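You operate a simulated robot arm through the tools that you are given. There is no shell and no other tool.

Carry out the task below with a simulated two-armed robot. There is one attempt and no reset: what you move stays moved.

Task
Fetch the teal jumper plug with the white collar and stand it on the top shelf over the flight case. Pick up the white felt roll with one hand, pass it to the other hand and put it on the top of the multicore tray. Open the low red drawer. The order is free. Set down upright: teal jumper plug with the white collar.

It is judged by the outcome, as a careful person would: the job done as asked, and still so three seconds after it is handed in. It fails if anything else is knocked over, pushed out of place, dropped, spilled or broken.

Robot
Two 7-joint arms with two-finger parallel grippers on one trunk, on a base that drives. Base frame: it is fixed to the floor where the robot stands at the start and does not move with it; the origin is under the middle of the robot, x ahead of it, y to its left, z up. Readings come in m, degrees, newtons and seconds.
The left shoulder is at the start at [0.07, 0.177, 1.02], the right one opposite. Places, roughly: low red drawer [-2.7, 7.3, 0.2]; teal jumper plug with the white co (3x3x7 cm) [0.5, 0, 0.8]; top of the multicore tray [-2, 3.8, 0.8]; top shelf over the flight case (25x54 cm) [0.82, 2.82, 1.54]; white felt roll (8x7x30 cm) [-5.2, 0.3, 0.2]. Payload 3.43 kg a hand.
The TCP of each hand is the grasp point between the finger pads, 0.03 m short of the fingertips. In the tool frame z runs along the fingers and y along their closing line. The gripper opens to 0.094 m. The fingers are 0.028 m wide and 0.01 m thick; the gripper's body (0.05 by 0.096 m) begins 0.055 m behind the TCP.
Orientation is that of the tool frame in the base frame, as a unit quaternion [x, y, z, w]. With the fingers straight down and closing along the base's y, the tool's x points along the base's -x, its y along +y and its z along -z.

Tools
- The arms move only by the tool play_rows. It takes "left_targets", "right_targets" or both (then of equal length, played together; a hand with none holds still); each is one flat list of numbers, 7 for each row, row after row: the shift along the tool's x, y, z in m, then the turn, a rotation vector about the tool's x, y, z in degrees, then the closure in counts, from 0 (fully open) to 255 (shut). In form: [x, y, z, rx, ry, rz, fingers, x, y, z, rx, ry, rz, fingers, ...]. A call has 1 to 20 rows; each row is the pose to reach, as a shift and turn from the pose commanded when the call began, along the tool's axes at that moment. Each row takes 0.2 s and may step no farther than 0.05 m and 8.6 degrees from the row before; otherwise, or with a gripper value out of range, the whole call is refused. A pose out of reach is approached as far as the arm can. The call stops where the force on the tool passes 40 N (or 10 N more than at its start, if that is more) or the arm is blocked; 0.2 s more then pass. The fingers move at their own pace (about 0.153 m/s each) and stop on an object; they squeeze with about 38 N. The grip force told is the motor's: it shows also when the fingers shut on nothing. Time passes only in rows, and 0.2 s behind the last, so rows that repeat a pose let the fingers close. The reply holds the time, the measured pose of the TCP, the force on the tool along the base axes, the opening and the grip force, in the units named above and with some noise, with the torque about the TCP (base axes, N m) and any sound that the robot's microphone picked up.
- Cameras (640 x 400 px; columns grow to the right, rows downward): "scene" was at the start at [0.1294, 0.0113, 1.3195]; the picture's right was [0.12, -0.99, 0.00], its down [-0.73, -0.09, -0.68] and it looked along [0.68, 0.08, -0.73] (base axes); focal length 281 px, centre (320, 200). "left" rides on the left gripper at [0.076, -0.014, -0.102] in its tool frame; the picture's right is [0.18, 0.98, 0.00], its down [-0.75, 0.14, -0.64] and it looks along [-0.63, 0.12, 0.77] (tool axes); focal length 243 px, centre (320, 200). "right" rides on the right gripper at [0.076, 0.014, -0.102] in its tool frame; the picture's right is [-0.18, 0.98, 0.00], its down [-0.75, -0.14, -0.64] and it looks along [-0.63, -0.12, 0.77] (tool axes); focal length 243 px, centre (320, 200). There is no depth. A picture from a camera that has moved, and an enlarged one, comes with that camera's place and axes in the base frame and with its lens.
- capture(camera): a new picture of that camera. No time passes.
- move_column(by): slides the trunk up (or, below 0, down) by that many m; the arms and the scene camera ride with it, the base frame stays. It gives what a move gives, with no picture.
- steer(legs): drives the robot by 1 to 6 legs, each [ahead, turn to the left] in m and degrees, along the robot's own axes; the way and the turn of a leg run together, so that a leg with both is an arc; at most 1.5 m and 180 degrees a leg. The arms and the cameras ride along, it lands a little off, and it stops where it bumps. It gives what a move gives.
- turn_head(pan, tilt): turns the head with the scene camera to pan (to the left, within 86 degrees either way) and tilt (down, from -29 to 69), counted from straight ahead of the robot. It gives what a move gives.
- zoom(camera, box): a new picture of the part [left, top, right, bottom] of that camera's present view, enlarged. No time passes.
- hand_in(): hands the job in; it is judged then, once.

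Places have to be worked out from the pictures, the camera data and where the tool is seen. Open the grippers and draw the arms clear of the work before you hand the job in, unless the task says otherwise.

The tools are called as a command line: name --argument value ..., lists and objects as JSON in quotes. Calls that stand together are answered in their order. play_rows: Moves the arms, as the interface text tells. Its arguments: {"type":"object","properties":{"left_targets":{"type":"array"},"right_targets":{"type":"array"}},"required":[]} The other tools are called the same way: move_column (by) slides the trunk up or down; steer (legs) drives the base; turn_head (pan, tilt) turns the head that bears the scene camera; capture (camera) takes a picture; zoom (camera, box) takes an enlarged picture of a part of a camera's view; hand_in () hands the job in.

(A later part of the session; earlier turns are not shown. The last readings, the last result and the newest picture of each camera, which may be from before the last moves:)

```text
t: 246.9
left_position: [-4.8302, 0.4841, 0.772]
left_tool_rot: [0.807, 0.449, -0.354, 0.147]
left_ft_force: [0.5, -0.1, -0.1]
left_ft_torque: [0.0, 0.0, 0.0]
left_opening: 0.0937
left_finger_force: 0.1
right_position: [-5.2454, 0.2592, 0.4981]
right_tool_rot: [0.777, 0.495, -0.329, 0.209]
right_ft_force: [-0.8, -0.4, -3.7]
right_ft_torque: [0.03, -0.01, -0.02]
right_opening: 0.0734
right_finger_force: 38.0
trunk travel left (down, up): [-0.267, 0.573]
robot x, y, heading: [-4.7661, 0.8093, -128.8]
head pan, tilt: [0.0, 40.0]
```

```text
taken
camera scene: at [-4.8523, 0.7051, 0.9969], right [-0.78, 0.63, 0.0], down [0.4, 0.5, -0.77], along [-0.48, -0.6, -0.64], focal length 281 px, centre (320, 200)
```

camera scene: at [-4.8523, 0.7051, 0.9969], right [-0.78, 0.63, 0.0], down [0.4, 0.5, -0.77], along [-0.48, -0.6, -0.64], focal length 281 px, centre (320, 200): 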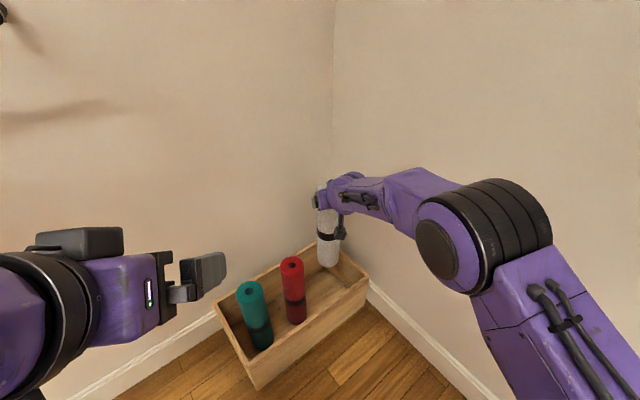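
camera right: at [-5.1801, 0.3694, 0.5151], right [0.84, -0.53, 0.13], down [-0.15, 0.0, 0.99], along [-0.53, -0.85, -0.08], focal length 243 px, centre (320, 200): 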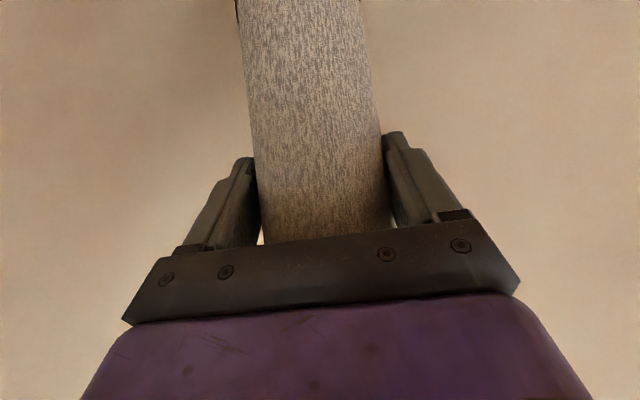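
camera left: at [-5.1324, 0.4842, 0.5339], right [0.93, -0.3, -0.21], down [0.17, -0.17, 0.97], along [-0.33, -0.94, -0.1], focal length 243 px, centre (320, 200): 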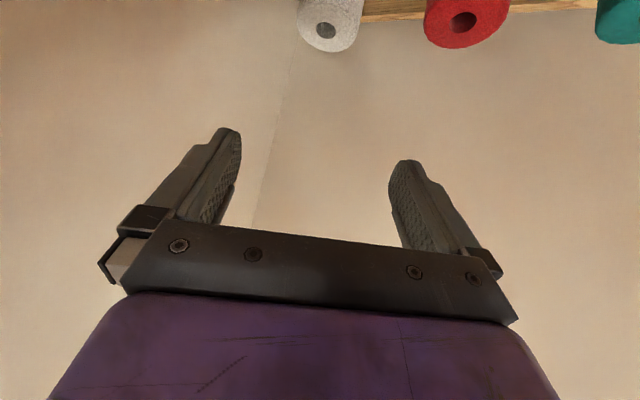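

Lifted cleanly. I raise 12 cm more to clear the other rolls' tops, then back diagonally out of the corner.

move_column --by 0.12

steer --legs '[[-0.6, 0]]'

capture --camera "scene"

turn_head --pan -80 --tilt 20

capture --camera "scene"

```text
t: 248.4
left_position: [-4.8295, 0.4849, 0.8937]
left_tool_rot: [0.807, 0.449, -0.354, 0.147]
left_ft_force: [-0.6, -0.2, 1.0]
left_ft_torque: [0.04, 0.0, 0.02]
left_opening: 0.0939
left_finger_force: 0.0
right_position: [-5.2454, 0.2593, 0.6186]
right_tool_rot: [0.777, 0.495, -0.328, 0.208]
right_ft_force: [-0.2, -0.3, -4.2]
right_ft_torque: [0.02, 0.01, 0.01]
right_opening: 0.0733
right_finger_force: 38.4
trunk travel left (down, up): [-0.387, 0.453]
robot x, y, heading: [-4.7665, 0.8088, -128.9]
head pan, tilt: [0.0, 40.0]
```

```text
t: 251.8
left_position: [-4.4514, 0.9554, 0.8939]
left_tool_rot: [0.804, 0.453, -0.355, 0.149]
left_ft_force: [-0.5, 0.5, 0.3]
left_ft_torque: [-0.03, -0.01, 0.02]
left_opening: 0.0942
left_finger_force: 0.2
right_position: [-4.8643, 0.7261, 0.6179]
right_tool_rot: [0.774, 0.5, -0.327, 0.21]
right_ft_force: [-0.5, -0.7, -3.2]
right_ft_torque: [0.02, 0.0, -0.02]
right_opening: 0.0731
right_finger_force: 38.1
trunk travel left (down, up): [-0.387, 0.453]
robot x, y, heading: [-4.3942, 1.2808, -128.2]
head pan, tilt: [0.0, 40.0]
```

```text
taken
camera scene: at [-4.477, 1.1759, 1.1171], right [-0.79, 0.62, 0.0], down [0.4, 0.51, -0.77], along [-0.47, -0.6, -0.64], focal length 281 px, centre (320, 200)
```

scene: 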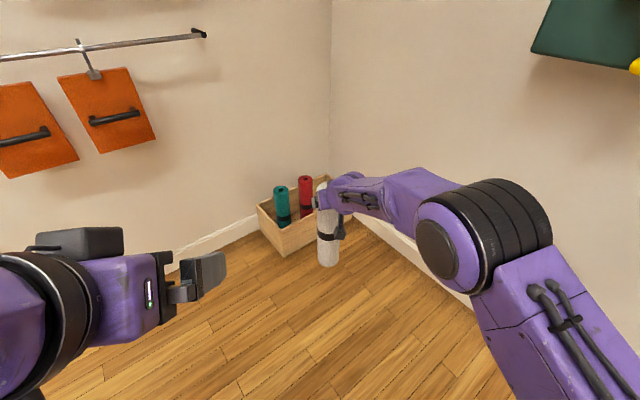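

```text
t: 253.3
left_position: [-4.4516, 0.9552, 0.8942]
left_tool_rot: [0.805, 0.453, -0.354, 0.149]
left_ft_force: [-0.2, -1.0, -1.0]
left_ft_torque: [0.02, 0.01, -0.02]
left_opening: 0.094
left_finger_force: 0.1
right_position: [-4.8649, 0.7263, 0.6189]
right_tool_rot: [0.774, 0.499, -0.328, 0.211]
right_ft_force: [-0.6, 0.6, -3.3]
right_ft_torque: [0.04, -0.04, 0.01]
right_opening: 0.073
right_finger_force: 38.0
trunk travel left (down, up): [-0.387, 0.453]
robot x, y, heading: [-4.3928, 1.2796, -128.0]
head pan, tilt: [-80.0, 20.0]
```

```text
taken
camera scene: at [-4.5072, 1.2862, 1.1485], right [0.47, 0.88, 0.0], down [0.3, -0.16, -0.94], along [-0.83, 0.44, -0.34], focal length 281 px, centre (320, 200)
```

scene: 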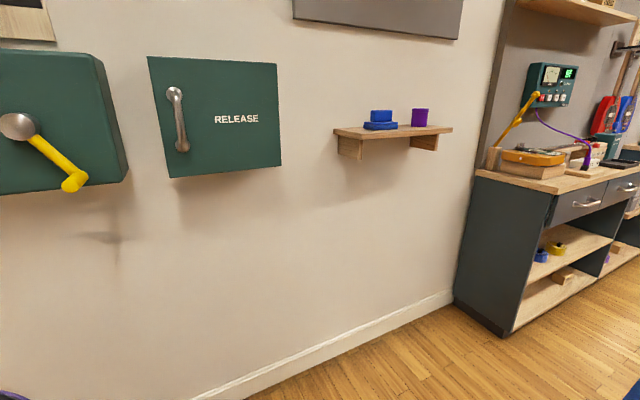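

Everything in the corner is as it was. In this open spot I prepare the hand-over: I bring the roll in closer and higher with the right hand, swinging that hand a little so that the left can come in from the other side.

play_rows --right_targets '[-0.0028, 0.0098, -0.0341, -1.54, 0, -1.49, 255, -0.0055, 0.0197, -0.0682, -3.1, 0, -2.97, 255, -0.0083, 0.0295, -0.1023, -4.6, 0, -4.46, 255, -0.0111, 0.0393, -0.1365, -6.2, 0, -5.94, 255, -0.0139, 0.0491, -0.1706, -7.7, 0, -7.43, 255, -0.0166, 0.059, -0.2047, -9.3, 0, -8.9, 255, -0.0194, 0.0688, -0.2388, -10.8, 0, -10.4, 255, -0.0194, 0.0688, -0.2388, -10.8, 0, -10.4, 255]'

turn_head --pan 0 --tilt 35

capture --camera "scene"

```text
t: 255.1
left_position: [-4.4517, 0.9555, 0.8943]
left_tool_rot: [0.804, 0.453, -0.354, 0.149]
left_ft_force: [-0.3, -0.8, 0.0]
left_ft_torque: [0.02, -0.03, 0.03]
left_opening: 0.0942
left_finger_force: 0.1
right_position: [-4.7356, 0.843, 0.798]
right_tool_rot: [0.702, 0.597, -0.296, 0.252]
right_ft_force: [-1.2, 0.5, -4.1]
right_ft_torque: [0.0, -0.04, -0.01]
right_opening: 0.073
right_finger_force: 37.6
trunk travel left (down, up): [-0.387, 0.453]
robot x, y, heading: [-4.3924, 1.2796, -127.8]
head pan, tilt: [-80.0, 20.0]
```

```text
t: 256.6
left_position: [-4.4523, 0.9558, 0.8924]
left_tool_rot: [0.804, 0.453, -0.354, 0.149]
left_ft_force: [0.5, -0.1, -0.7]
left_ft_torque: [0.0, 0.0, 0.0]
left_opening: 0.0942
left_finger_force: 0.1
right_position: [-4.7367, 0.8422, 0.7963]
right_tool_rot: [0.703, 0.596, -0.297, 0.251]
right_ft_force: [0.3, 0.6, -3.1]
right_ft_torque: [0.04, -0.02, -0.02]
right_opening: 0.0735
right_finger_force: 38.6
trunk travel left (down, up): [-0.387, 0.453]
robot x, y, heading: [-4.3944, 1.2784, -127.9]
head pan, tilt: [0.0, 35.0]
```

```text
taken
camera scene: at [-4.4791, 1.1734, 1.1246], right [-0.79, 0.62, 0.0], down [0.35, 0.45, -0.82], along [-0.51, -0.64, -0.57], focal length 281 px, centre (320, 200)
```

scene: 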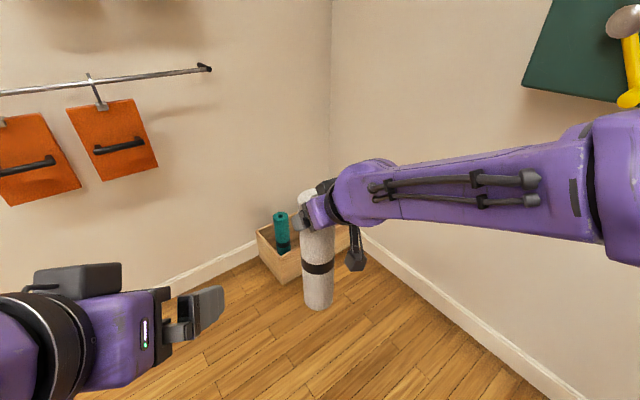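

The roll hangs vertical at about [-4.733, 0.844], z 0.53–0.83. I first square up the left hand (small roll fix), then yaw it to come in from the left.

play_rows --left_targets '[0, 0, 0, 0, 0, 6.6, 0, 0, 0, 0, 0, 0, 6.6, 0]'

```text
t: 257.2
left_position: [-4.4513, 0.9547, 0.8933]
left_tool_rot: [0.829, 0.405, -0.346, 0.169]
left_ft_force: [0.0, 0.0, -0.2]
left_ft_torque: [-0.02, -0.03, 0.03]
left_opening: 0.0939
left_finger_force: 0.0
right_position: [-4.7361, 0.8413, 0.7982]
right_tool_rot: [0.702, 0.597, -0.295, 0.252]
right_ft_force: [0.4, 0.0, -2.6]
right_ft_torque: [-0.01, -0.01, -0.02]
right_opening: 0.073
right_finger_force: 38.2
trunk travel left (down, up): [-0.387, 0.453]
robot x, y, heading: [-4.3919, 1.282, -128.1]
head pan, tilt: [0.0, 35.0]
```

The left hand's closing axis is now level. I yaw it to its approach heading and bring it to 20 cm before the lower part of the roll.

play_rows --left_targets '[0.0006, -0.0131, 0.0337, 3.8, 0, 3.8, 0, 0.0012, -0.0263, 0.0674, 7.6, 0, 7.5, 0, 0.0018, -0.0394, 0.1011, 11.5, 0, 11.3, 0, 0.0024, -0.0525, 0.1348, 15.3, 0, 15.1, 0, 0.003, -0.0657, 0.1685, 19.1, 0, 18.8, 0, 0.0036, -0.0788, 0.2022, 22.9, 0, 22.6, 0, 0.0036, -0.0788, 0.2022, 22.9, 0, 22.6, 0]'

capture --camera "left"

capture --camera "scene"

```text
t: 258.8
left_position: [-4.598, 0.8925, 0.7471]
left_tool_rot: [0.909, 0.16, -0.379, 0.067]
left_ft_force: [-0.2, -0.1, -0.1]
left_ft_torque: [-0.03, 0.0, -0.06]
left_opening: 0.094
left_finger_force: 0.0
left hand out of reach, approached as far as the arm can: row 1, 2, 3, 4
right_position: [-4.7359, 0.8432, 0.798]
right_tool_rot: [0.703, 0.596, -0.297, 0.252]
right_ft_force: [0.5, 0.5, -4.3]
right_ft_torque: [0.06, 0.02, 0.0]
right_opening: 0.0731
right_finger_force: 37.8
trunk travel left (down, up): [-0.387, 0.453]
robot x, y, heading: [-4.3955, 1.2818, -128.1]
head pan, tilt: [0.0, 35.0]
```

```text
taken
camera left: at [-4.4866, 0.9507, 0.7656], right [0.46, -0.88, -0.13], down [-0.02, -0.16, 0.99], along [-0.89, -0.45, -0.09], focal length 243 px, centre (320, 200)
```

left: 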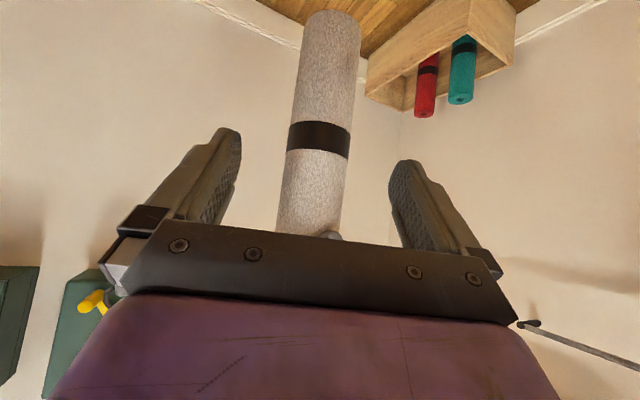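

```text
taken
camera scene: at [-4.4788, 1.1735, 1.1246], right [-0.79, 0.62, 0.0], down [0.35, 0.45, -0.82], along [-0.5, -0.65, -0.57], focal length 281 px, centre (320, 200)
```

scene: 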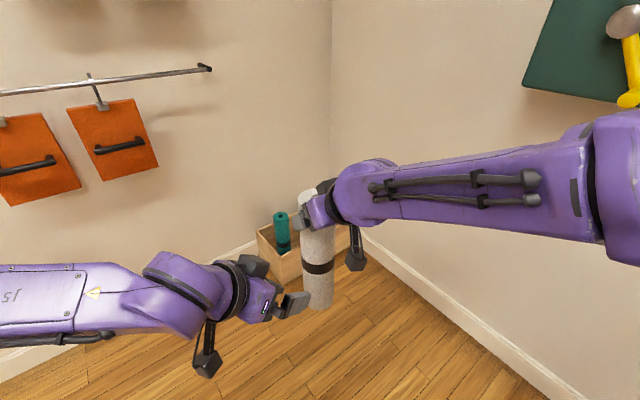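

The left hand is well lined up. With 45° tilt its palm would meet the long roll, so I flatten it to 30° below horizontal and then close in.

play_rows --left_targets '[0.0116, 0.0018, 0.0146, 0, -7.5, 0, 0, 0.0231, 0.0037, 0.0292, 0, -15, 0, 0, 0.0231, 0.0037, 0.0292, 0, -15, 0, 0]'

capture --camera "left"

```text
t: 259.6
left_position: [-4.6122, 0.8822, 0.7081]
left_tool_rot: [0.852, 0.151, -0.494, 0.087]
left_ft_force: [-0.3, -0.2, -0.3]
left_ft_torque: [0.0, 0.0, -0.01]
left_opening: 0.0941
left_finger_force: 0.1
left hand out of reach, approached as far as the arm can: row 2, 3
right_position: [-4.7367, 0.8426, 0.7973]
right_tool_rot: [0.702, 0.596, -0.297, 0.252]
right_ft_force: [-0.6, 0.2, -3.8]
right_ft_torque: [0.04, -0.02, 0.01]
right_opening: 0.073
right_finger_force: 37.5
trunk travel left (down, up): [-0.387, 0.453]
robot x, y, heading: [-4.3952, 1.2776, -128.1]
head pan, tilt: [0.0, 35.0]
```

```text
taken
camera left: at [-4.4989, 0.9389, 0.6944], right [0.42, -0.89, -0.16], down [0.22, -0.07, 0.97], along [-0.88, -0.45, 0.17], focal length 243 px, centre (320, 200)
```

left: 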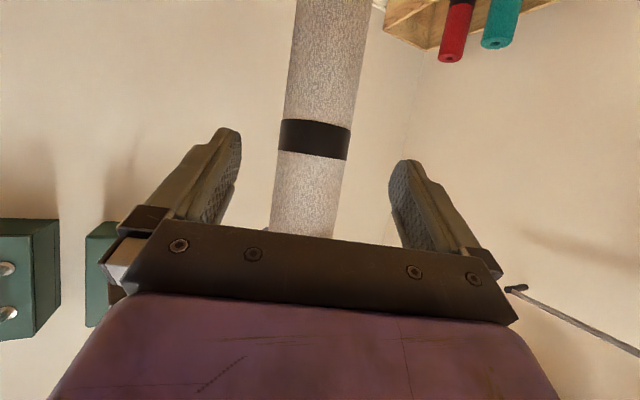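

The roll's band confirms its axis at [-4.731, 0.838]. I advance the left hand 10 cm, then check.

play_rows --left_targets '[0.001, 0.0002, 0.035, 0, 0, 0, 0, 0.002, 0.0005, 0.07, 0, 0, 0, 0, 0.003, 0.0008, 0.1, 0, 0, 0, 0, 0.003, 0.0008, 0.1, 0, 0, 0, 0]'

capture --camera "left"

capture --camera "scene"

```text
t: 260.6
left_position: [-4.6925, 0.8504, 0.6567]
left_tool_rot: [0.852, 0.15, -0.494, 0.087]
left_ft_force: [0.3, -0.5, -0.1]
left_ft_torque: [0.03, -0.01, -0.02]
left_opening: 0.0939
left_finger_force: 0.1
right_position: [-4.7358, 0.8419, 0.797]
right_tool_rot: [0.702, 0.597, -0.296, 0.252]
right_ft_force: [0.4, -0.5, -2.7]
right_ft_torque: [0.02, 0.01, -0.01]
right_opening: 0.0733
right_finger_force: 38.1
trunk travel left (down, up): [-0.387, 0.453]
robot x, y, heading: [-4.3939, 1.2834, -128.1]
head pan, tilt: [0.0, 35.0]
```

```text
taken
camera left: at [-4.579, 0.9086, 0.6417], right [0.42, -0.89, -0.16], down [0.22, -0.07, 0.97], along [-0.88, -0.45, 0.17], focal length 243 px, centre (320, 200)
```

left: 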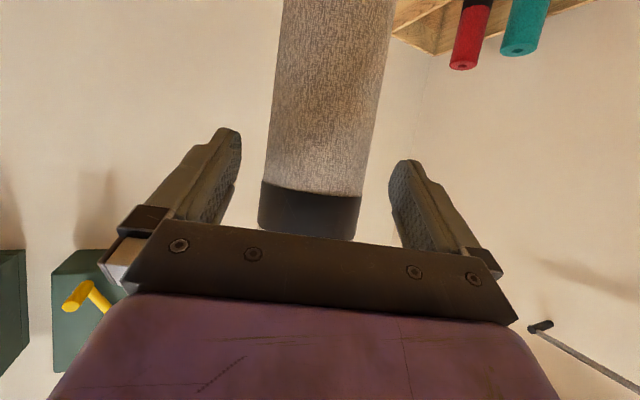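

```text
taken
camera scene: at [-4.4789, 1.1734, 1.1246], right [-0.79, 0.62, 0.0], down [0.35, 0.45, -0.82], along [-0.5, -0.65, -0.57], focal length 281 px, centre (320, 200)
```

scene: 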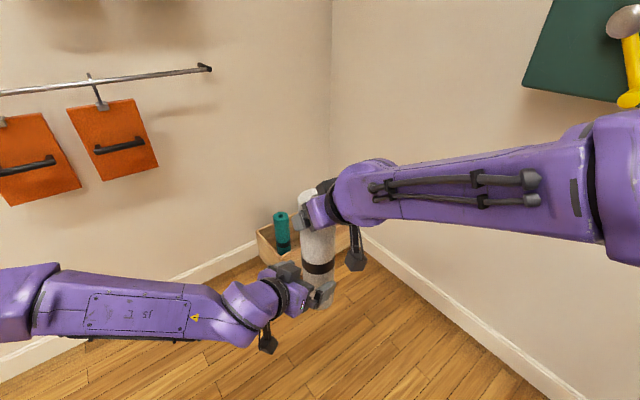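

Still centred. I advance the last 4.5 cm, then close the left fingers.

play_rows --left_targets '[0.0004, -0.0005, 0.015, 0, 0, 0, 0, 0.0009, -0.001, 0.03, 0, 0, 0, 0, 0.0013, -0.0015, 0.045, 0, 0, 0, 0, 0.0013, -0.0015, 0.045, 0, 0, 0, 0]'

capture --camera "left"

```text
t: 261.6
left_position: [-4.7299, 0.8411, 0.637]
left_tool_rot: [0.852, 0.152, -0.494, 0.088]
left_ft_force: [-0.6, 0.7, 0.5]
left_ft_torque: [0.0, 0.03, -0.03]
left_opening: 0.0939
left_finger_force: 0.0
right_position: [-4.7366, 0.8424, 0.7976]
right_tool_rot: [0.702, 0.596, -0.297, 0.252]
right_ft_force: [-0.5, -0.2, -2.5]
right_ft_torque: [0.06, -0.01, 0.0]
right_opening: 0.073
right_finger_force: 37.5
trunk travel left (down, up): [-0.387, 0.453]
robot x, y, heading: [-4.392, 1.2815, -128.1]
head pan, tilt: [0.0, 35.0]
```

```text
taken
camera left: at [-4.6162, 0.8981, 0.6215], right [0.42, -0.89, -0.16], down [0.22, -0.07, 0.97], along [-0.88, -0.45, 0.17], focal length 243 px, centre (320, 200)
```

left: 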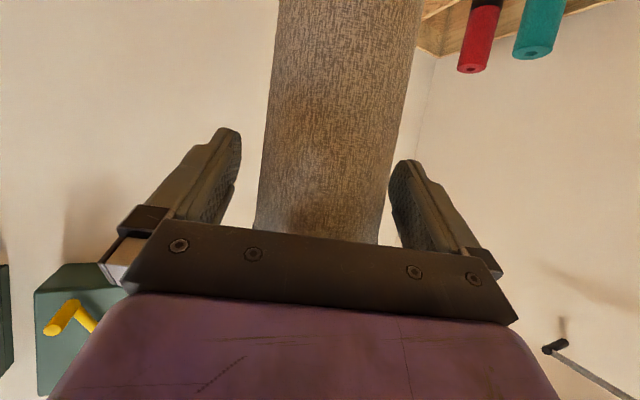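

No contact force; I close the left fingers while the right keeps holding.

play_rows --left_targets '[0, 0, 0, 0, 0, 0, 80, 0, 0, 0, 0, 0, 0, 160, 0, 0, 0, 0, 0, 0, 255, 0, 0, 0, 0, 0, 0, 255, 0, 0, 0, 0, 0, 0, 255]'

capture --camera "left"

```text
t: 262.8
left_position: [-4.7287, 0.8391, 0.6364]
left_tool_rot: [0.851, 0.153, -0.494, 0.087]
left_ft_force: [5.9, -17.1, -3.0]
left_ft_torque: [1.95, 0.31, -0.42]
left_opening: 0.0731
left_finger_force: 38.0
right_position: [-4.7365, 0.8408, 0.7972]
right_tool_rot: [0.702, 0.596, -0.296, 0.252]
right_ft_force: [-4.4, 18.3, 2.9]
right_ft_torque: [0.89, 0.45, 0.5]
right_opening: 0.0727
right_finger_force: 38.4
trunk travel left (down, up): [-0.387, 0.453]
robot x, y, heading: [-4.3959, 1.28, -128.1]
head pan, tilt: [0.0, 35.0]
```

```text
taken
camera left: at [-4.6159, 0.8977, 0.6214], right [0.43, -0.89, -0.16], down [0.22, -0.07, 0.97], along [-0.88, -0.45, 0.17], focal length 243 px, centre (320, 200)
```

left: 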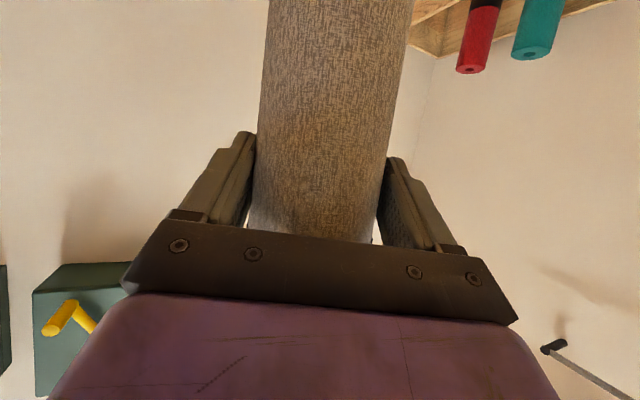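

The left hand holds too. I open the right hand fully and retreat it backward along its fingers.

play_rows --right_targets '[0, 0, 0, 0, 0, 0, 150, 0, 0, 0, 0, 0, 0, 60, 0, 0, 0, 0, 0, 0, 0, 0, 0, 0, 0, 0, 0, 0]'

capture --camera "right"

```text
t: 263.8
left_position: [-4.7299, 0.8413, 0.6363]
left_tool_rot: [0.852, 0.15, -0.493, 0.087]
left_ft_force: [0.7, -0.5, 0.2]
left_ft_torque: [0.0, 0.0, 0.04]
left_opening: 0.0729
left_finger_force: 37.9
right_position: [-4.736, 0.8429, 0.7982]
right_tool_rot: [0.702, 0.597, -0.296, 0.253]
right_ft_force: [-0.6, -0.3, 0.3]
right_ft_torque: [0.0, -0.02, 0.01]
right_opening: 0.0941
right_finger_force: 0.0
trunk travel left (down, up): [-0.387, 0.453]
robot x, y, heading: [-4.3955, 1.2783, -128.1]
head pan, tilt: [0.0, 35.0]
```

```text
taken
camera right: at [-4.7026, 0.9657, 0.8142], right [0.95, -0.29, 0.13], down [-0.15, -0.04, 0.99], along [-0.28, -0.96, -0.08], focal length 243 px, centre (320, 200)
```

right: 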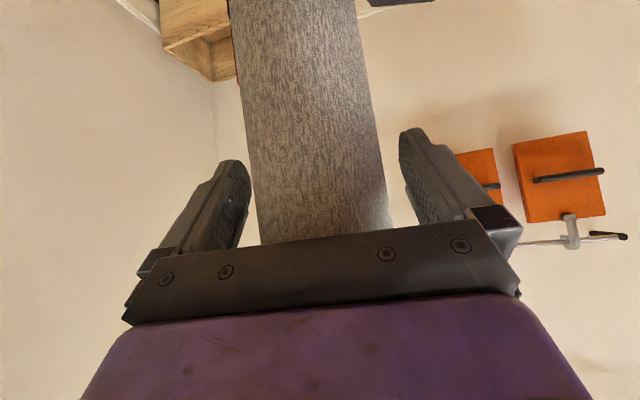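

Released. I retreat the right hand slowly and watch that the roll stays with the left.

play_rows --right_targets '[0, 0, -0.02, 0, 0, 0, 0, 0, 0, -0.045, 0, 0, 0, 0, 0, 0, -0.075, 0, 0, 0, 0, 0, 0, -0.11, 0, 0, 0, 0]'

capture --camera "right"

capture --camera "scene"

```text
t: 264.8
left_position: [-4.7282, 0.841, 0.6371]
left_tool_rot: [0.852, 0.15, -0.494, 0.087]
left_ft_force: [1.0, -0.1, 0.1]
left_ft_torque: [0.0, -0.05, 0.01]
left_opening: 0.0735
left_finger_force: 38.2
right_position: [-4.7257, 0.9213, 0.8769]
right_tool_rot: [0.703, 0.595, -0.297, 0.253]
right_ft_force: [0.7, -0.4, -0.7]
right_ft_torque: [-0.01, -0.04, 0.02]
right_opening: 0.094
right_finger_force: 0.0
trunk travel left (down, up): [-0.387, 0.453]
robot x, y, heading: [-4.3918, 1.2782, -127.7]
head pan, tilt: [0.0, 35.0]
```

```text
taken
camera right: at [-4.6922, 1.0445, 0.8927], right [0.95, -0.29, 0.13], down [-0.15, -0.04, 0.99], along [-0.28, -0.96, -0.08], focal length 243 px, centre (320, 200)
```

right: 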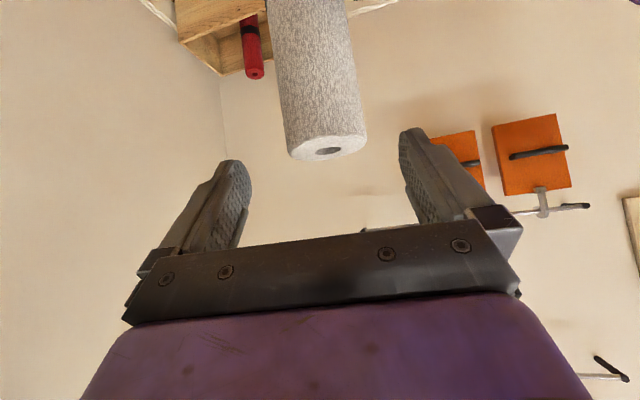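

```text
taken
camera scene: at [-4.4798, 1.1743, 1.1246], right [-0.79, 0.62, 0.0], down [0.35, 0.45, -0.82], along [-0.5, -0.65, -0.57], focal length 281 px, centre (320, 200)
```

scene: 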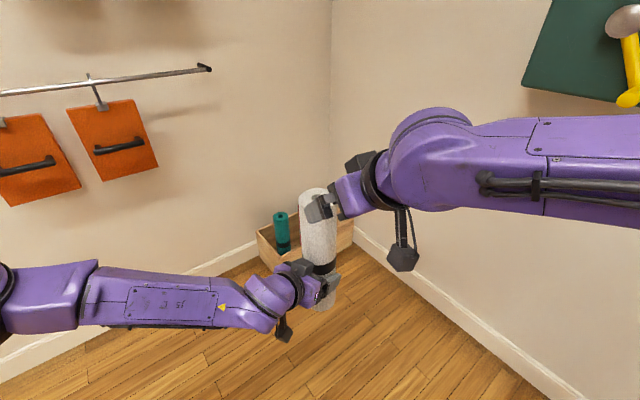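

The hand-over is done: the roll stands upright in the left hand. I fold the right arm back to neutral.

play_rows --right_targets '[0.0287, -0.012, -0.0235, 0, 6.43, 0, 0, 0.0574, -0.0239, -0.047, 0, 12.86, 0, 0, 0.0861, -0.0359, -0.0705, 0, 19.3, 0, 0, 0.1149, -0.0478, -0.094, 0, 25.7, 0, 0, 0.1436, -0.0598, -0.1175, 0, 32.1, 0, 0, 0.1723, -0.0717, -0.141, 0, 38.6, 0, 0, 0.201, -0.0837, -0.1645, 0, 45, 0, 0]'

play_rows --right_targets '[0, 0, 0, 0, 0, 7, 0, 0, 0, 0, 0, 0, 14, 0, 0, 0, 0, 0, 0, 21, 0, 0, 0, 0, 0, 0, 28, 0]'

capture --camera "scene"

```text
t: 266.4
left_position: [-4.7285, 0.8407, 0.6373]
left_tool_rot: [0.852, 0.15, -0.493, 0.087]
left_ft_force: [-0.4, 0.1, -0.6]
left_ft_torque: [-0.01, -0.03, -0.01]
left_opening: 0.0729
left_finger_force: 37.7
right_position: [-4.7655, 1.1882, 0.8473]
right_tool_rot: [0.762, 0.648, -0.004, 0.005]
right_ft_force: [-0.5, 0.3, 0.3]
right_ft_torque: [0.02, 0.01, -0.03]
right_opening: 0.0939
right_finger_force: 0.0
trunk travel left (down, up): [-0.387, 0.453]
robot x, y, heading: [-4.393, 1.2844, -128.0]
head pan, tilt: [0.0, 35.0]
```

```text
t: 267.4
left_position: [-4.7287, 0.8401, 0.6368]
left_tool_rot: [0.852, 0.15, -0.494, 0.087]
left_ft_force: [0.2, -0.4, -0.6]
left_ft_torque: [0.02, -0.05, 0.01]
left_opening: 0.073
left_finger_force: 38.1
right_position: [-4.7649, 1.1871, 0.8451]
right_tool_rot: [0.897, 0.442, -0.003, 0.005]
right_ft_force: [0.8, 0.2, 0.4]
right_ft_torque: [0.03, 0.01, 0.04]
right_opening: 0.0937
right_finger_force: 0.1
trunk travel left (down, up): [-0.387, 0.453]
robot x, y, heading: [-4.3929, 1.2793, -127.9]
head pan, tilt: [0.0, 35.0]
```

```text
taken
camera scene: at [-4.4793, 1.1734, 1.1246], right [-0.79, 0.62, 0.0], down [0.35, 0.45, -0.82], along [-0.5, -0.64, -0.57], focal length 281 px, centre (320, 200)
```

scene: 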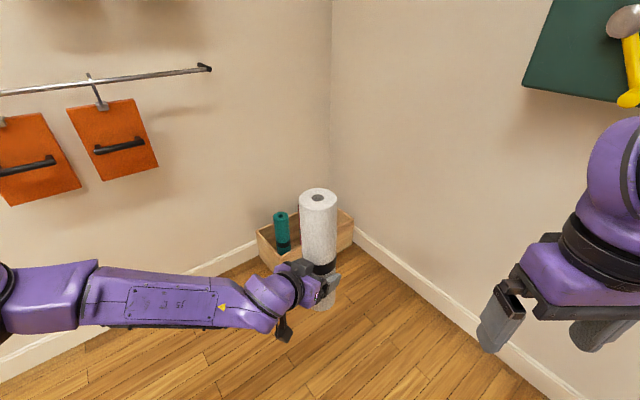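

Now I drive out: turn left 28°, then reverse north-northeast to the corridor at y≈3.0, the way I came.

steer --legs '[[0, 28], [-0.9, 0], [-0.85, 0]]'

turn_head --pan 80 --tilt 20

capture --camera "scene"

turn_head --pan -70 --tilt 25

capture --camera "scene"

```text
t: 277.7
left_position: [-4.1913, 2.4639, 0.6357]
left_tool_rot: [0.791, 0.349, -0.46, 0.202]
left_ft_force: [-0.1, 1.1, 0.4]
left_ft_torque: [0.01, -0.05, 0.0]
left_opening: 0.0728
left_finger_force: 38.1
right_position: [-4.3818, 2.7556, 0.8466]
right_tool_rot: [0.766, 0.643, -0.003, 0.007]
right_ft_force: [-0.1, 0.7, -0.3]
right_ft_torque: [-0.03, 0.01, -0.04]
right_opening: 0.0941
right_finger_force: 0.1
trunk travel left (down, up): [-0.387, 0.453]
robot x, y, heading: [-4.0894, 3.0092, -100.6]
head pan, tilt: [0.0, 35.0]
```

```text
t: 279.2
left_position: [-4.1906, 2.4636, 0.6364]
left_tool_rot: [0.792, 0.348, -0.46, 0.202]
left_ft_force: [-0.5, -0.1, 0.9]
left_ft_torque: [0.06, -0.03, 0.0]
left_opening: 0.0726
left_finger_force: 38.3
right_position: [-4.3818, 2.7548, 0.8456]
right_tool_rot: [0.766, 0.643, -0.002, 0.007]
right_ft_force: [0.5, 0.0, -0.3]
right_ft_torque: [0.0, 0.0, 0.04]
right_opening: 0.094
right_finger_force: 0.1
trunk travel left (down, up): [-0.387, 0.453]
robot x, y, heading: [-4.0979, 3.0091, -100.7]
head pan, tilt: [80.0, 20.0]
```

```text
taken
camera scene: at [-4.0177, 2.9282, 1.1485], right [-0.35, -0.94, 0.0], down [-0.32, 0.12, -0.94], along [0.88, -0.33, -0.34], focal length 281 px, centre (320, 200)
```

scene: 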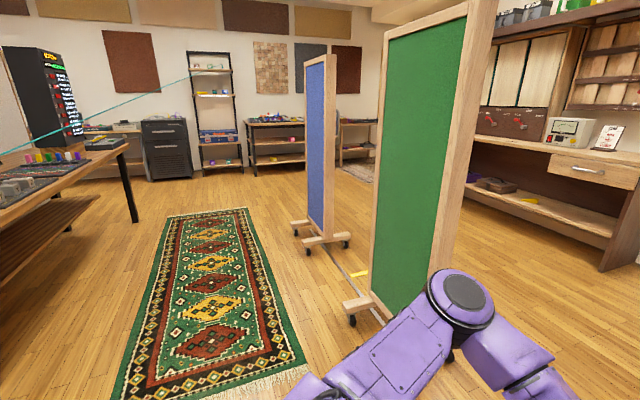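

```text
t: 281.6
left_position: [-4.1909, 2.4643, 0.6377]
left_tool_rot: [0.792, 0.348, -0.459, 0.201]
left_ft_force: [0.5, -0.6, -0.2]
left_ft_torque: [0.04, -0.04, 0.02]
left_opening: 0.0729
left_finger_force: 38.0
right_position: [-4.3823, 2.7559, 0.8449]
right_tool_rot: [0.766, 0.643, -0.003, 0.007]
right_ft_force: [0.1, 0.6, 0.6]
right_ft_torque: [0.01, 0.0, -0.02]
right_opening: 0.0938
right_finger_force: 0.1
trunk travel left (down, up): [-0.387, 0.453]
robot x, y, heading: [-4.0967, 3.0092, -101.1]
head pan, tilt: [-70.0, 25.0]
```

```text
taken
camera scene: at [-4.1957, 2.9462, 1.1404], right [-0.16, 0.99, 0.0], down [0.42, 0.07, -0.91], along [-0.89, -0.15, -0.42], focal length 281 px, centre (320, 200)
```

scene: 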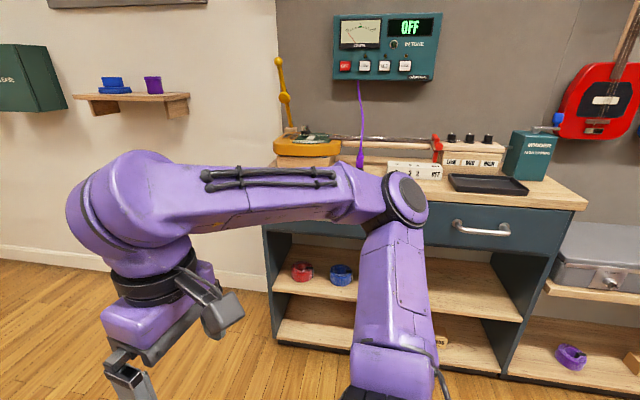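

The corridor east is clear (screen feet reach y≈2.4, desk front y≈3.7). I turn left to face east and drive to x≈-2.05.

steer --legs '[[0, 102], [1.05, 0]]'

turn_head --pan 30 --tilt 20

capture --camera "scene"

```text
t: 291.3
left_position: [-2.4919, 3.0992, 0.6359]
left_tool_rot: [0.211, 0.839, -0.123, 0.487]
left_ft_force: [0.0, -0.8, -1.2]
left_ft_torque: [0.04, 0.07, -0.01]
left_opening: 0.0728
left_finger_force: 38.2
right_position: [-2.7261, 2.8422, 0.8454]
right_tool_rot: [-0.038, 0.999, 0.004, 0.006]
right_ft_force: [0.2, -0.6, -0.1]
right_ft_torque: [0.02, 0.02, 0.01]
right_opening: 0.094
right_finger_force: 0.1
trunk travel left (down, up): [-0.387, 0.453]
robot x, y, heading: [-3.0433, 3.0558, 3.9]
head pan, tilt: [-70.0, 25.0]
```

```text
t: 293.0
left_position: [-2.492, 3.1001, 0.636]
left_tool_rot: [0.21, 0.839, -0.122, 0.486]
left_ft_force: [-0.8, -0.3, 0.7]
left_ft_torque: [0.0, 0.05, 0.0]
left_opening: 0.0727
left_finger_force: 38.1
right_position: [-2.7269, 2.8413, 0.8453]
right_tool_rot: [-0.039, 0.999, 0.004, 0.006]
right_ft_force: [-0.1, 0.4, 0.0]
right_ft_torque: [-0.01, -0.03, 0.0]
right_opening: 0.0937
right_finger_force: 0.2
trunk travel left (down, up): [-0.387, 0.453]
robot x, y, heading: [-3.0441, 3.0574, 3.4]
head pan, tilt: [30.0, 20.0]
```

```text
taken
camera scene: at [-2.9155, 3.1136, 1.1484], right [0.55, -0.83, 0.0], down [-0.29, -0.19, -0.94], along [0.78, 0.52, -0.34], focal length 281 px, centre (320, 200)
```

scene: 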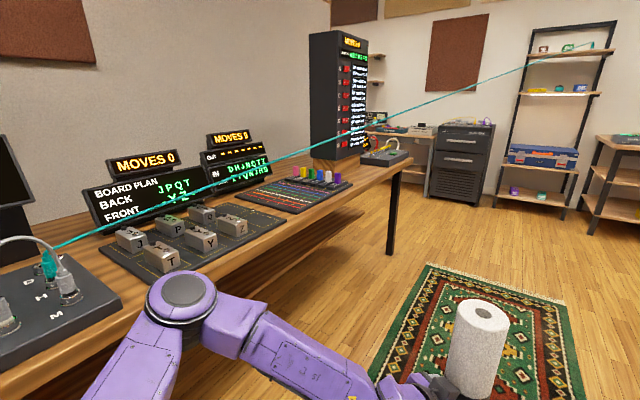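

Still clear. I zoom on the tray with the coloured lines.

zoom --camera "scene" --box '[220, 145, 380, 245]'

steer --legs '[[0.95, -3]]'

turn_head --pan 75 --tilt 25

capture --camera "scene"

```text
4.00 times, centred on (300, 195) of scene
camera zoom: at [-2.9155, 3.1136, 1.1484], right [0.55, -0.83, 0.0], down [-0.29, -0.19, -0.94], along [0.78, 0.52, -0.34], focal length 1125 px, centre (400, 220)
```

zoom: 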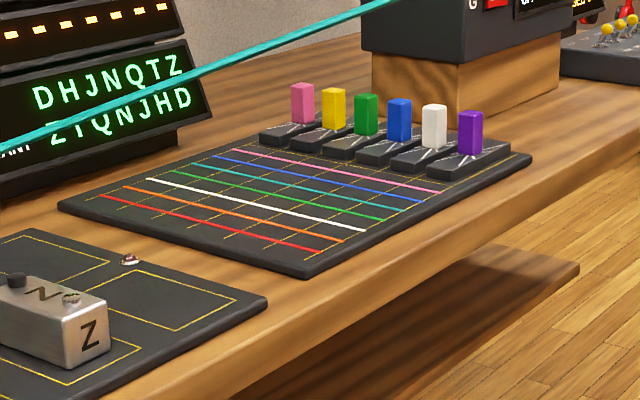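

```text
t: 298.0
left_position: [-1.5432, 3.1034, 0.6359]
left_tool_rot: [0.235, 0.833, -0.137, 0.482]
left_ft_force: [-0.7, -0.1, 1.1]
left_ft_torque: [0.0, 0.05, 0.0]
left_opening: 0.0727
left_finger_force: 38.3
right_position: [-1.7919, 2.8591, 0.8455]
right_tool_rot: [-0.011, 1.0, 0.003, 0.006]
right_ft_force: [0.3, 0.1, 0.8]
right_ft_torque: [0.0, 0.0, -0.01]
right_opening: 0.0938
right_finger_force: 0.1
trunk travel left (down, up): [-0.387, 0.453]
robot x, y, heading: [-2.1009, 3.0936, 0.5]
head pan, tilt: [30.0, 20.0]
```

```text
t: 299.1
left_position: [-1.5421, 3.1009, 0.6367]
left_tool_rot: [0.234, 0.833, -0.136, 0.482]
left_ft_force: [0.2, 0.0, 0.2]
left_ft_torque: [0.04, 0.04, -0.03]
left_opening: 0.0722
left_finger_force: 37.6
right_position: [-1.7917, 2.8596, 0.8446]
right_tool_rot: [-0.011, 1.0, 0.003, 0.005]
right_ft_force: [0.7, -0.3, 0.5]
right_ft_torque: [0.02, -0.01, 0.01]
right_opening: 0.0942
right_finger_force: 0.1
trunk travel left (down, up): [-0.387, 0.453]
robot x, y, heading: [-2.0976, 3.0919, 0.4]
head pan, tilt: [75.0, 25.0]
```

```text
taken
camera scene: at [-2.0224, 3.1824, 1.1404], right [0.97, -0.25, 0.0], down [-0.11, -0.41, -0.91], along [0.23, 0.88, -0.42], focal length 281 px, centre (320, 200)
```

scene: 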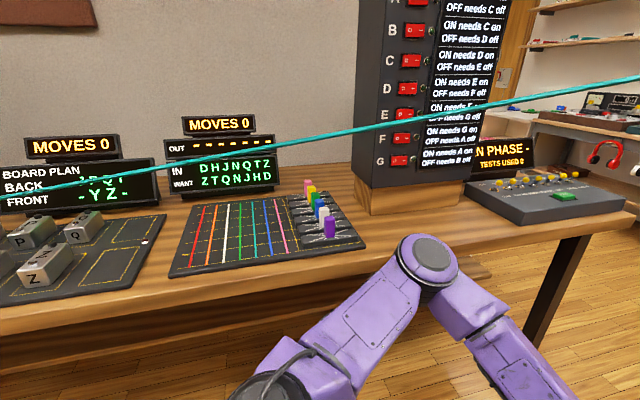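

The tray (x≈-2.20…-1.77, y≈3.68…4.02) has its six pegs along the right edge at x≈-1.87; the lined area left of them is free. I'll stand the roll upright there at about [-2.06, 3.85]. I raise the trunk and turn to face the desk.

move_column --by 0.36

steer --legs '[[0, 89.5]]'

turn_head --pan 0 --tilt 40

capture --camera "scene"

```text
t: 302.6
left_position: [-1.542, 3.1027, 0.9952]
left_tool_rot: [0.234, 0.833, -0.137, 0.483]
left_ft_force: [0.6, 0.2, -4.1]
left_ft_torque: [0.01, 0.04, 0.02]
left_opening: 0.0723
left_finger_force: 38.3
right_position: [-1.7903, 2.8596, 1.206]
right_tool_rot: [-0.01, 1.0, 0.004, 0.006]
right_ft_force: [-0.7, -0.8, -0.1]
right_ft_torque: [0.0, -0.02, 0.01]
right_opening: 0.0938
right_finger_force: 0.1
trunk travel left (down, up): [-0.747, 0.093]
robot x, y, heading: [-2.1009, 3.0951, 0.6]
head pan, tilt: [75.0, 25.0]
```

```text
t: 306.7
left_position: [-2.0758, 3.6438, 0.9954]
left_tool_rot: [-0.402, 0.766, 0.232, 0.444]
left_ft_force: [0.7, -0.7, -3.7]
left_ft_torque: [-0.05, 0.04, 0.01]
left_opening: 0.0723
left_finger_force: 37.9
right_position: [-1.847, 3.3809, 1.2067]
right_tool_rot: [-0.694, 0.72, 0.006, 0.002]
right_ft_force: [-0.7, 0.2, -0.3]
right_ft_torque: [-0.01, -0.01, -0.01]
right_opening: 0.094
right_finger_force: 0.1
trunk travel left (down, up): [-0.747, 0.093]
robot x, y, heading: [-2.0968, 3.0927, 87.3]
head pan, tilt: [75.0, 25.0]
```

```text
t: 308.2
left_position: [-2.0754, 3.6446, 0.9949]
left_tool_rot: [-0.401, 0.766, 0.232, 0.445]
left_ft_force: [-0.1, -0.5, -3.6]
left_ft_torque: [-0.02, 0.05, 0.01]
left_opening: 0.0724
left_finger_force: 38.4
right_position: [-1.8463, 3.3804, 1.2059]
right_tool_rot: [-0.693, 0.721, 0.007, 0.002]
right_ft_force: [-0.3, 0.2, -0.4]
right_ft_torque: [-0.02, 0.0, 0.0]
right_opening: 0.0939
right_finger_force: 0.0
trunk travel left (down, up): [-0.747, 0.093]
robot x, y, heading: [-2.0969, 3.0903, 87.2]
head pan, tilt: [0.0, 40.0]
```

```text
taken
camera scene: at [-2.0892, 3.2285, 1.477], right [1.0, -0.05, 0.0], down [-0.03, -0.64, -0.77], along [0.04, 0.76, -0.64], focal length 281 px, centre (320, 200)
```

scene: 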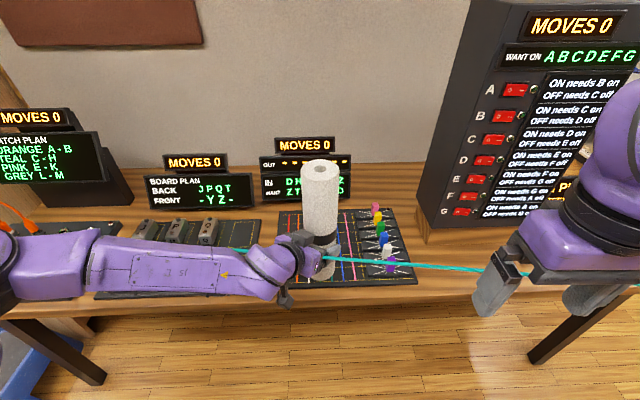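

The roll is in line with the free area (x≈-2.07). I drive 0.205 m ahead so it is over the middle of the lined area.

steer --legs '[[0.205, 0]]'

turn_head --pan 0 --tilt 50

capture --camera "scene"

capture --camera "left"

capture --camera "right"

```text
t: 309.8
left_position: [-2.065, 3.8464, 0.9965]
left_tool_rot: [-0.4, 0.767, 0.232, 0.445]
left_ft_force: [0.2, 0.2, -2.7]
left_ft_torque: [-0.03, 0.03, -0.01]
left_opening: 0.0725
left_finger_force: 38.2
right_position: [-1.8365, 3.5823, 1.206]
right_tool_rot: [-0.693, 0.721, 0.007, 0.002]
right_ft_force: [-0.7, -0.5, 0.0]
right_ft_torque: [-0.04, -0.01, 0.02]
right_opening: 0.0938
right_finger_force: 0.0
trunk travel left (down, up): [-0.747, 0.093]
robot x, y, heading: [-2.0883, 3.2934, 87.1]
head pan, tilt: [0.0, 40.0]
```

```text
t: 310.5
left_position: [-2.0642, 3.8477, 0.9955]
left_tool_rot: [-0.4, 0.768, 0.231, 0.445]
left_ft_force: [0.1, 0.6, -3.9]
left_ft_torque: [-0.05, 0.04, 0.01]
left_opening: 0.0725
left_finger_force: 37.9
right_position: [-1.8365, 3.5839, 1.2057]
right_tool_rot: [-0.693, 0.721, 0.006, 0.001]
right_ft_force: [0.2, 1.2, 0.7]
right_ft_torque: [-0.04, -0.03, -0.02]
right_opening: 0.0939
right_finger_force: 0.1
trunk travel left (down, up): [-0.747, 0.093]
robot x, y, heading: [-2.0867, 3.2931, 86.9]
head pan, tilt: [0.0, 50.0]
```

```text
taken
camera scene: at [-2.0789, 3.4242, 1.4628], right [1.0, -0.05, 0.0], down [-0.04, -0.77, -0.64], along [0.03, 0.64, -0.77], focal length 281 px, centre (320, 200)
```

scene: 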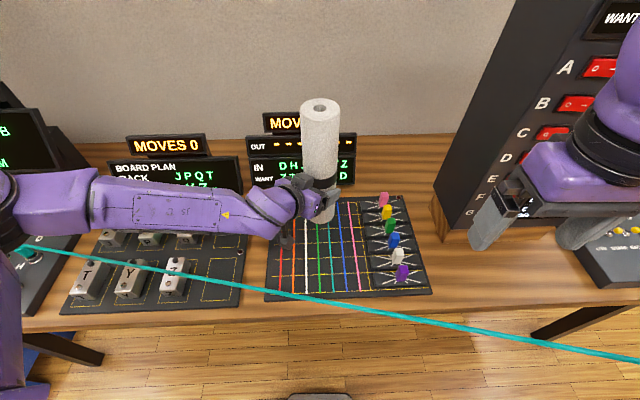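

```text
taken
camera left: at [-2.126, 3.7363, 0.981], right [-0.86, 0.49, -0.16], down [-0.22, -0.07, 0.97], along [0.46, 0.87, 0.17], focal length 243 px, centre (320, 200)
```

left: 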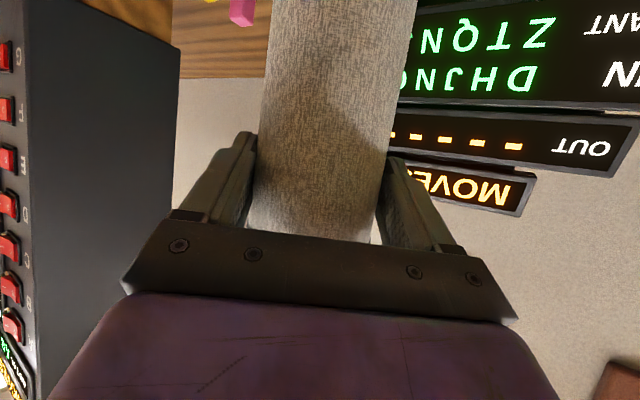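

```text
taken
camera right: at [-1.8536, 3.5085, 1.3072], right [-0.97, 0.22, 0.01], down [0.18, 0.74, 0.65], along [0.14, 0.63, -0.76], focal length 243 px, centre (320, 200)
```

right: 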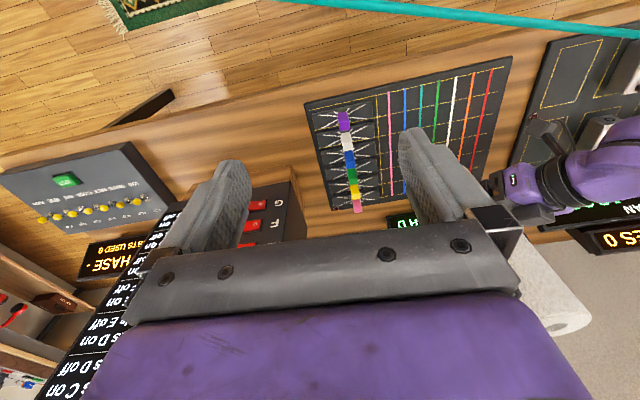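

The roll is above the free lined area, clear of pegs and display. I lower 9 cm with the trunk, then check the gap.

move_column --by -0.09

capture --camera "scene"

capture --camera "left"

capture --camera "right"

```text
t: 311.8
left_position: [-2.0639, 3.8484, 0.9058]
left_tool_rot: [-0.401, 0.767, 0.231, 0.444]
left_ft_force: [0.7, 0.4, -3.6]
left_ft_torque: [-0.07, 0.0, 0.06]
left_opening: 0.0724
left_finger_force: 38.0
right_position: [-1.8352, 3.5843, 1.116]
right_tool_rot: [-0.693, 0.721, 0.008, 0.002]
right_ft_force: [0.1, 0.6, 0.3]
right_ft_torque: [0.0, -0.03, 0.01]
right_opening: 0.094
right_finger_force: 0.1
trunk travel left (down, up): [-0.657, 0.183]
robot x, y, heading: [-2.0852, 3.2934, 86.9]
head pan, tilt: [0.0, 50.0]
```

```text
taken
camera scene: at [-2.079, 3.4229, 1.3729], right [1.0, -0.05, 0.0], down [-0.04, -0.77, -0.64], along [0.03, 0.64, -0.77], focal length 281 px, centre (320, 200)
```

scene: 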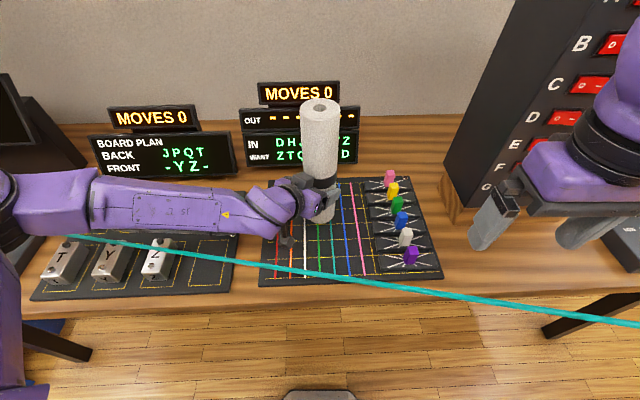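

```text
taken
camera left: at [-2.126, 3.7356, 0.8916], right [-0.86, 0.49, -0.16], down [-0.22, -0.07, 0.97], along [0.46, 0.87, 0.17], focal length 243 px, centre (320, 200)
```

left: 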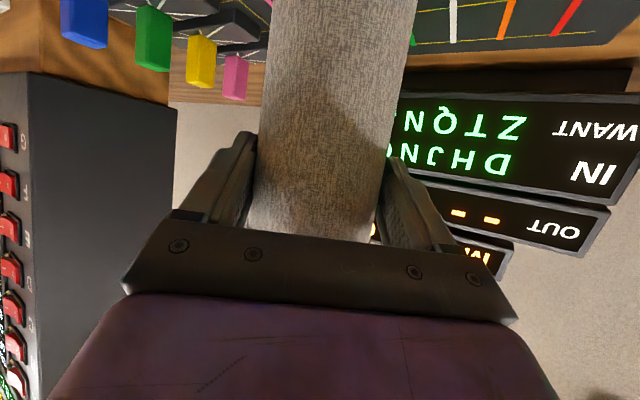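

```text
taken
camera right: at [-1.8537, 3.5074, 1.2175], right [-0.97, 0.22, 0.01], down [0.18, 0.74, 0.65], along [0.14, 0.64, -0.76], focal length 243 px, centre (320, 200)
```

right: 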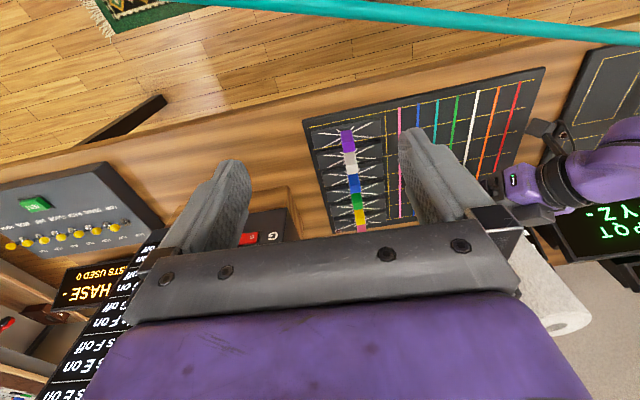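

I lower the last bit in small arm steps, reading the force: first 2 cm.

play_rows --left_targets '[0.0087, 0, 0.005, 0, 0, 0, 255, 0.0173, 0, 0.01, 0, 0, 0, 255, 0.0173, 0, 0.01, 0, 0, 0, 255]'

zoom --camera "scene" --box '[240, 150, 400, 250]'

```text
t: 312.6
left_position: [-2.0632, 3.8473, 0.8855]
left_tool_rot: [-0.401, 0.767, 0.232, 0.444]
left_ft_force: [-0.1, 0.1, -2.7]
left_ft_torque: [-0.05, 0.07, 0.01]
left_opening: 0.0724
left_finger_force: 38.0
right_position: [-1.8361, 3.5842, 1.1152]
right_tool_rot: [-0.693, 0.721, 0.006, 0.003]
right_ft_force: [-0.7, 0.4, -0.5]
right_ft_torque: [0.03, 0.03, 0.0]
right_opening: 0.0942
right_finger_force: 0.1
trunk travel left (down, up): [-0.657, 0.183]
robot x, y, heading: [-2.0846, 3.295, 86.8]
head pan, tilt: [0.0, 50.0]
```

```text
4.00 times, centred on (320, 200) of scene
camera zoom: at [-2.0789, 3.4231, 1.3729], right [1.0, -0.05, 0.0], down [-0.04, -0.77, -0.64], along [0.03, 0.64, -0.77], focal length 1125 px, centre (320, 200)
```

zoom: 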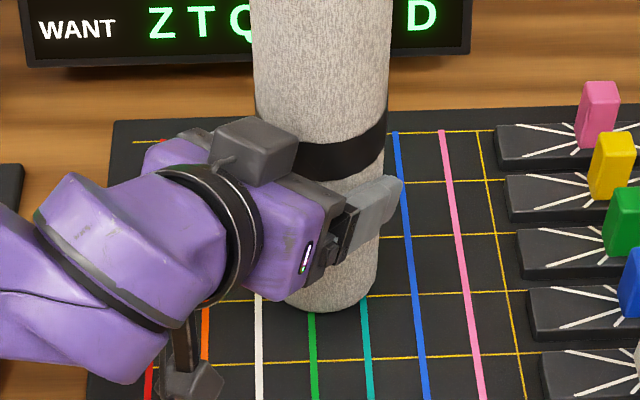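

No contact yet. I continue 1 cm at a time.

play_rows --left_targets '[0.0043, 0, 0.0025, 0, 0, 0, 255, 0.0087, 0, 0.005, 0, 0, 0, 255, 0.0087, 0, 0.005, 0, 0, 0, 255]'

zoom --camera "scene" --box '[240, 150, 400, 250]'

```text
t: 313.4
left_position: [-2.0628, 3.8473, 0.8764]
left_tool_rot: [-0.4, 0.767, 0.232, 0.446]
left_ft_force: [0.8, 1.6, 5.3]
left_ft_torque: [0.18, 0.18, -0.05]
left_opening: 0.0725
left_finger_force: 38.2
right_position: [-1.8362, 3.5828, 1.1166]
right_tool_rot: [-0.693, 0.721, 0.006, 0.002]
right_ft_force: [-0.9, 0.0, 0.6]
right_ft_torque: [-0.04, 0.02, 0.0]
right_opening: 0.0938
right_finger_force: 0.1
trunk travel left (down, up): [-0.657, 0.183]
robot x, y, heading: [-2.0854, 3.2951, 87.3]
head pan, tilt: [0.0, 50.0]
```

```text
4.00 times, centred on (320, 200) of scene
camera zoom: at [-2.0789, 3.4223, 1.3731], right [1.0, -0.05, 0.0], down [-0.04, -0.76, -0.64], along [0.03, 0.64, -0.77], focal length 1125 px, centre (320, 200)
```

zoom: 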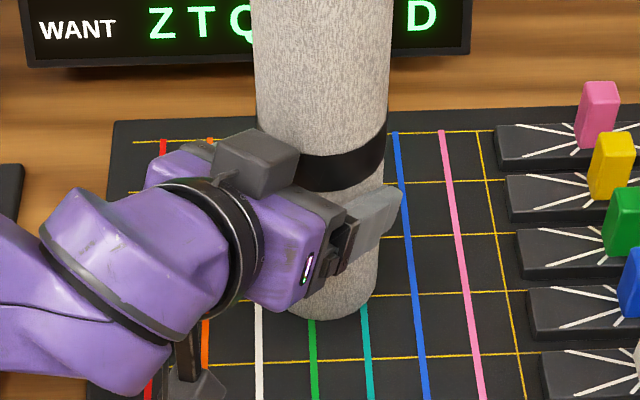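

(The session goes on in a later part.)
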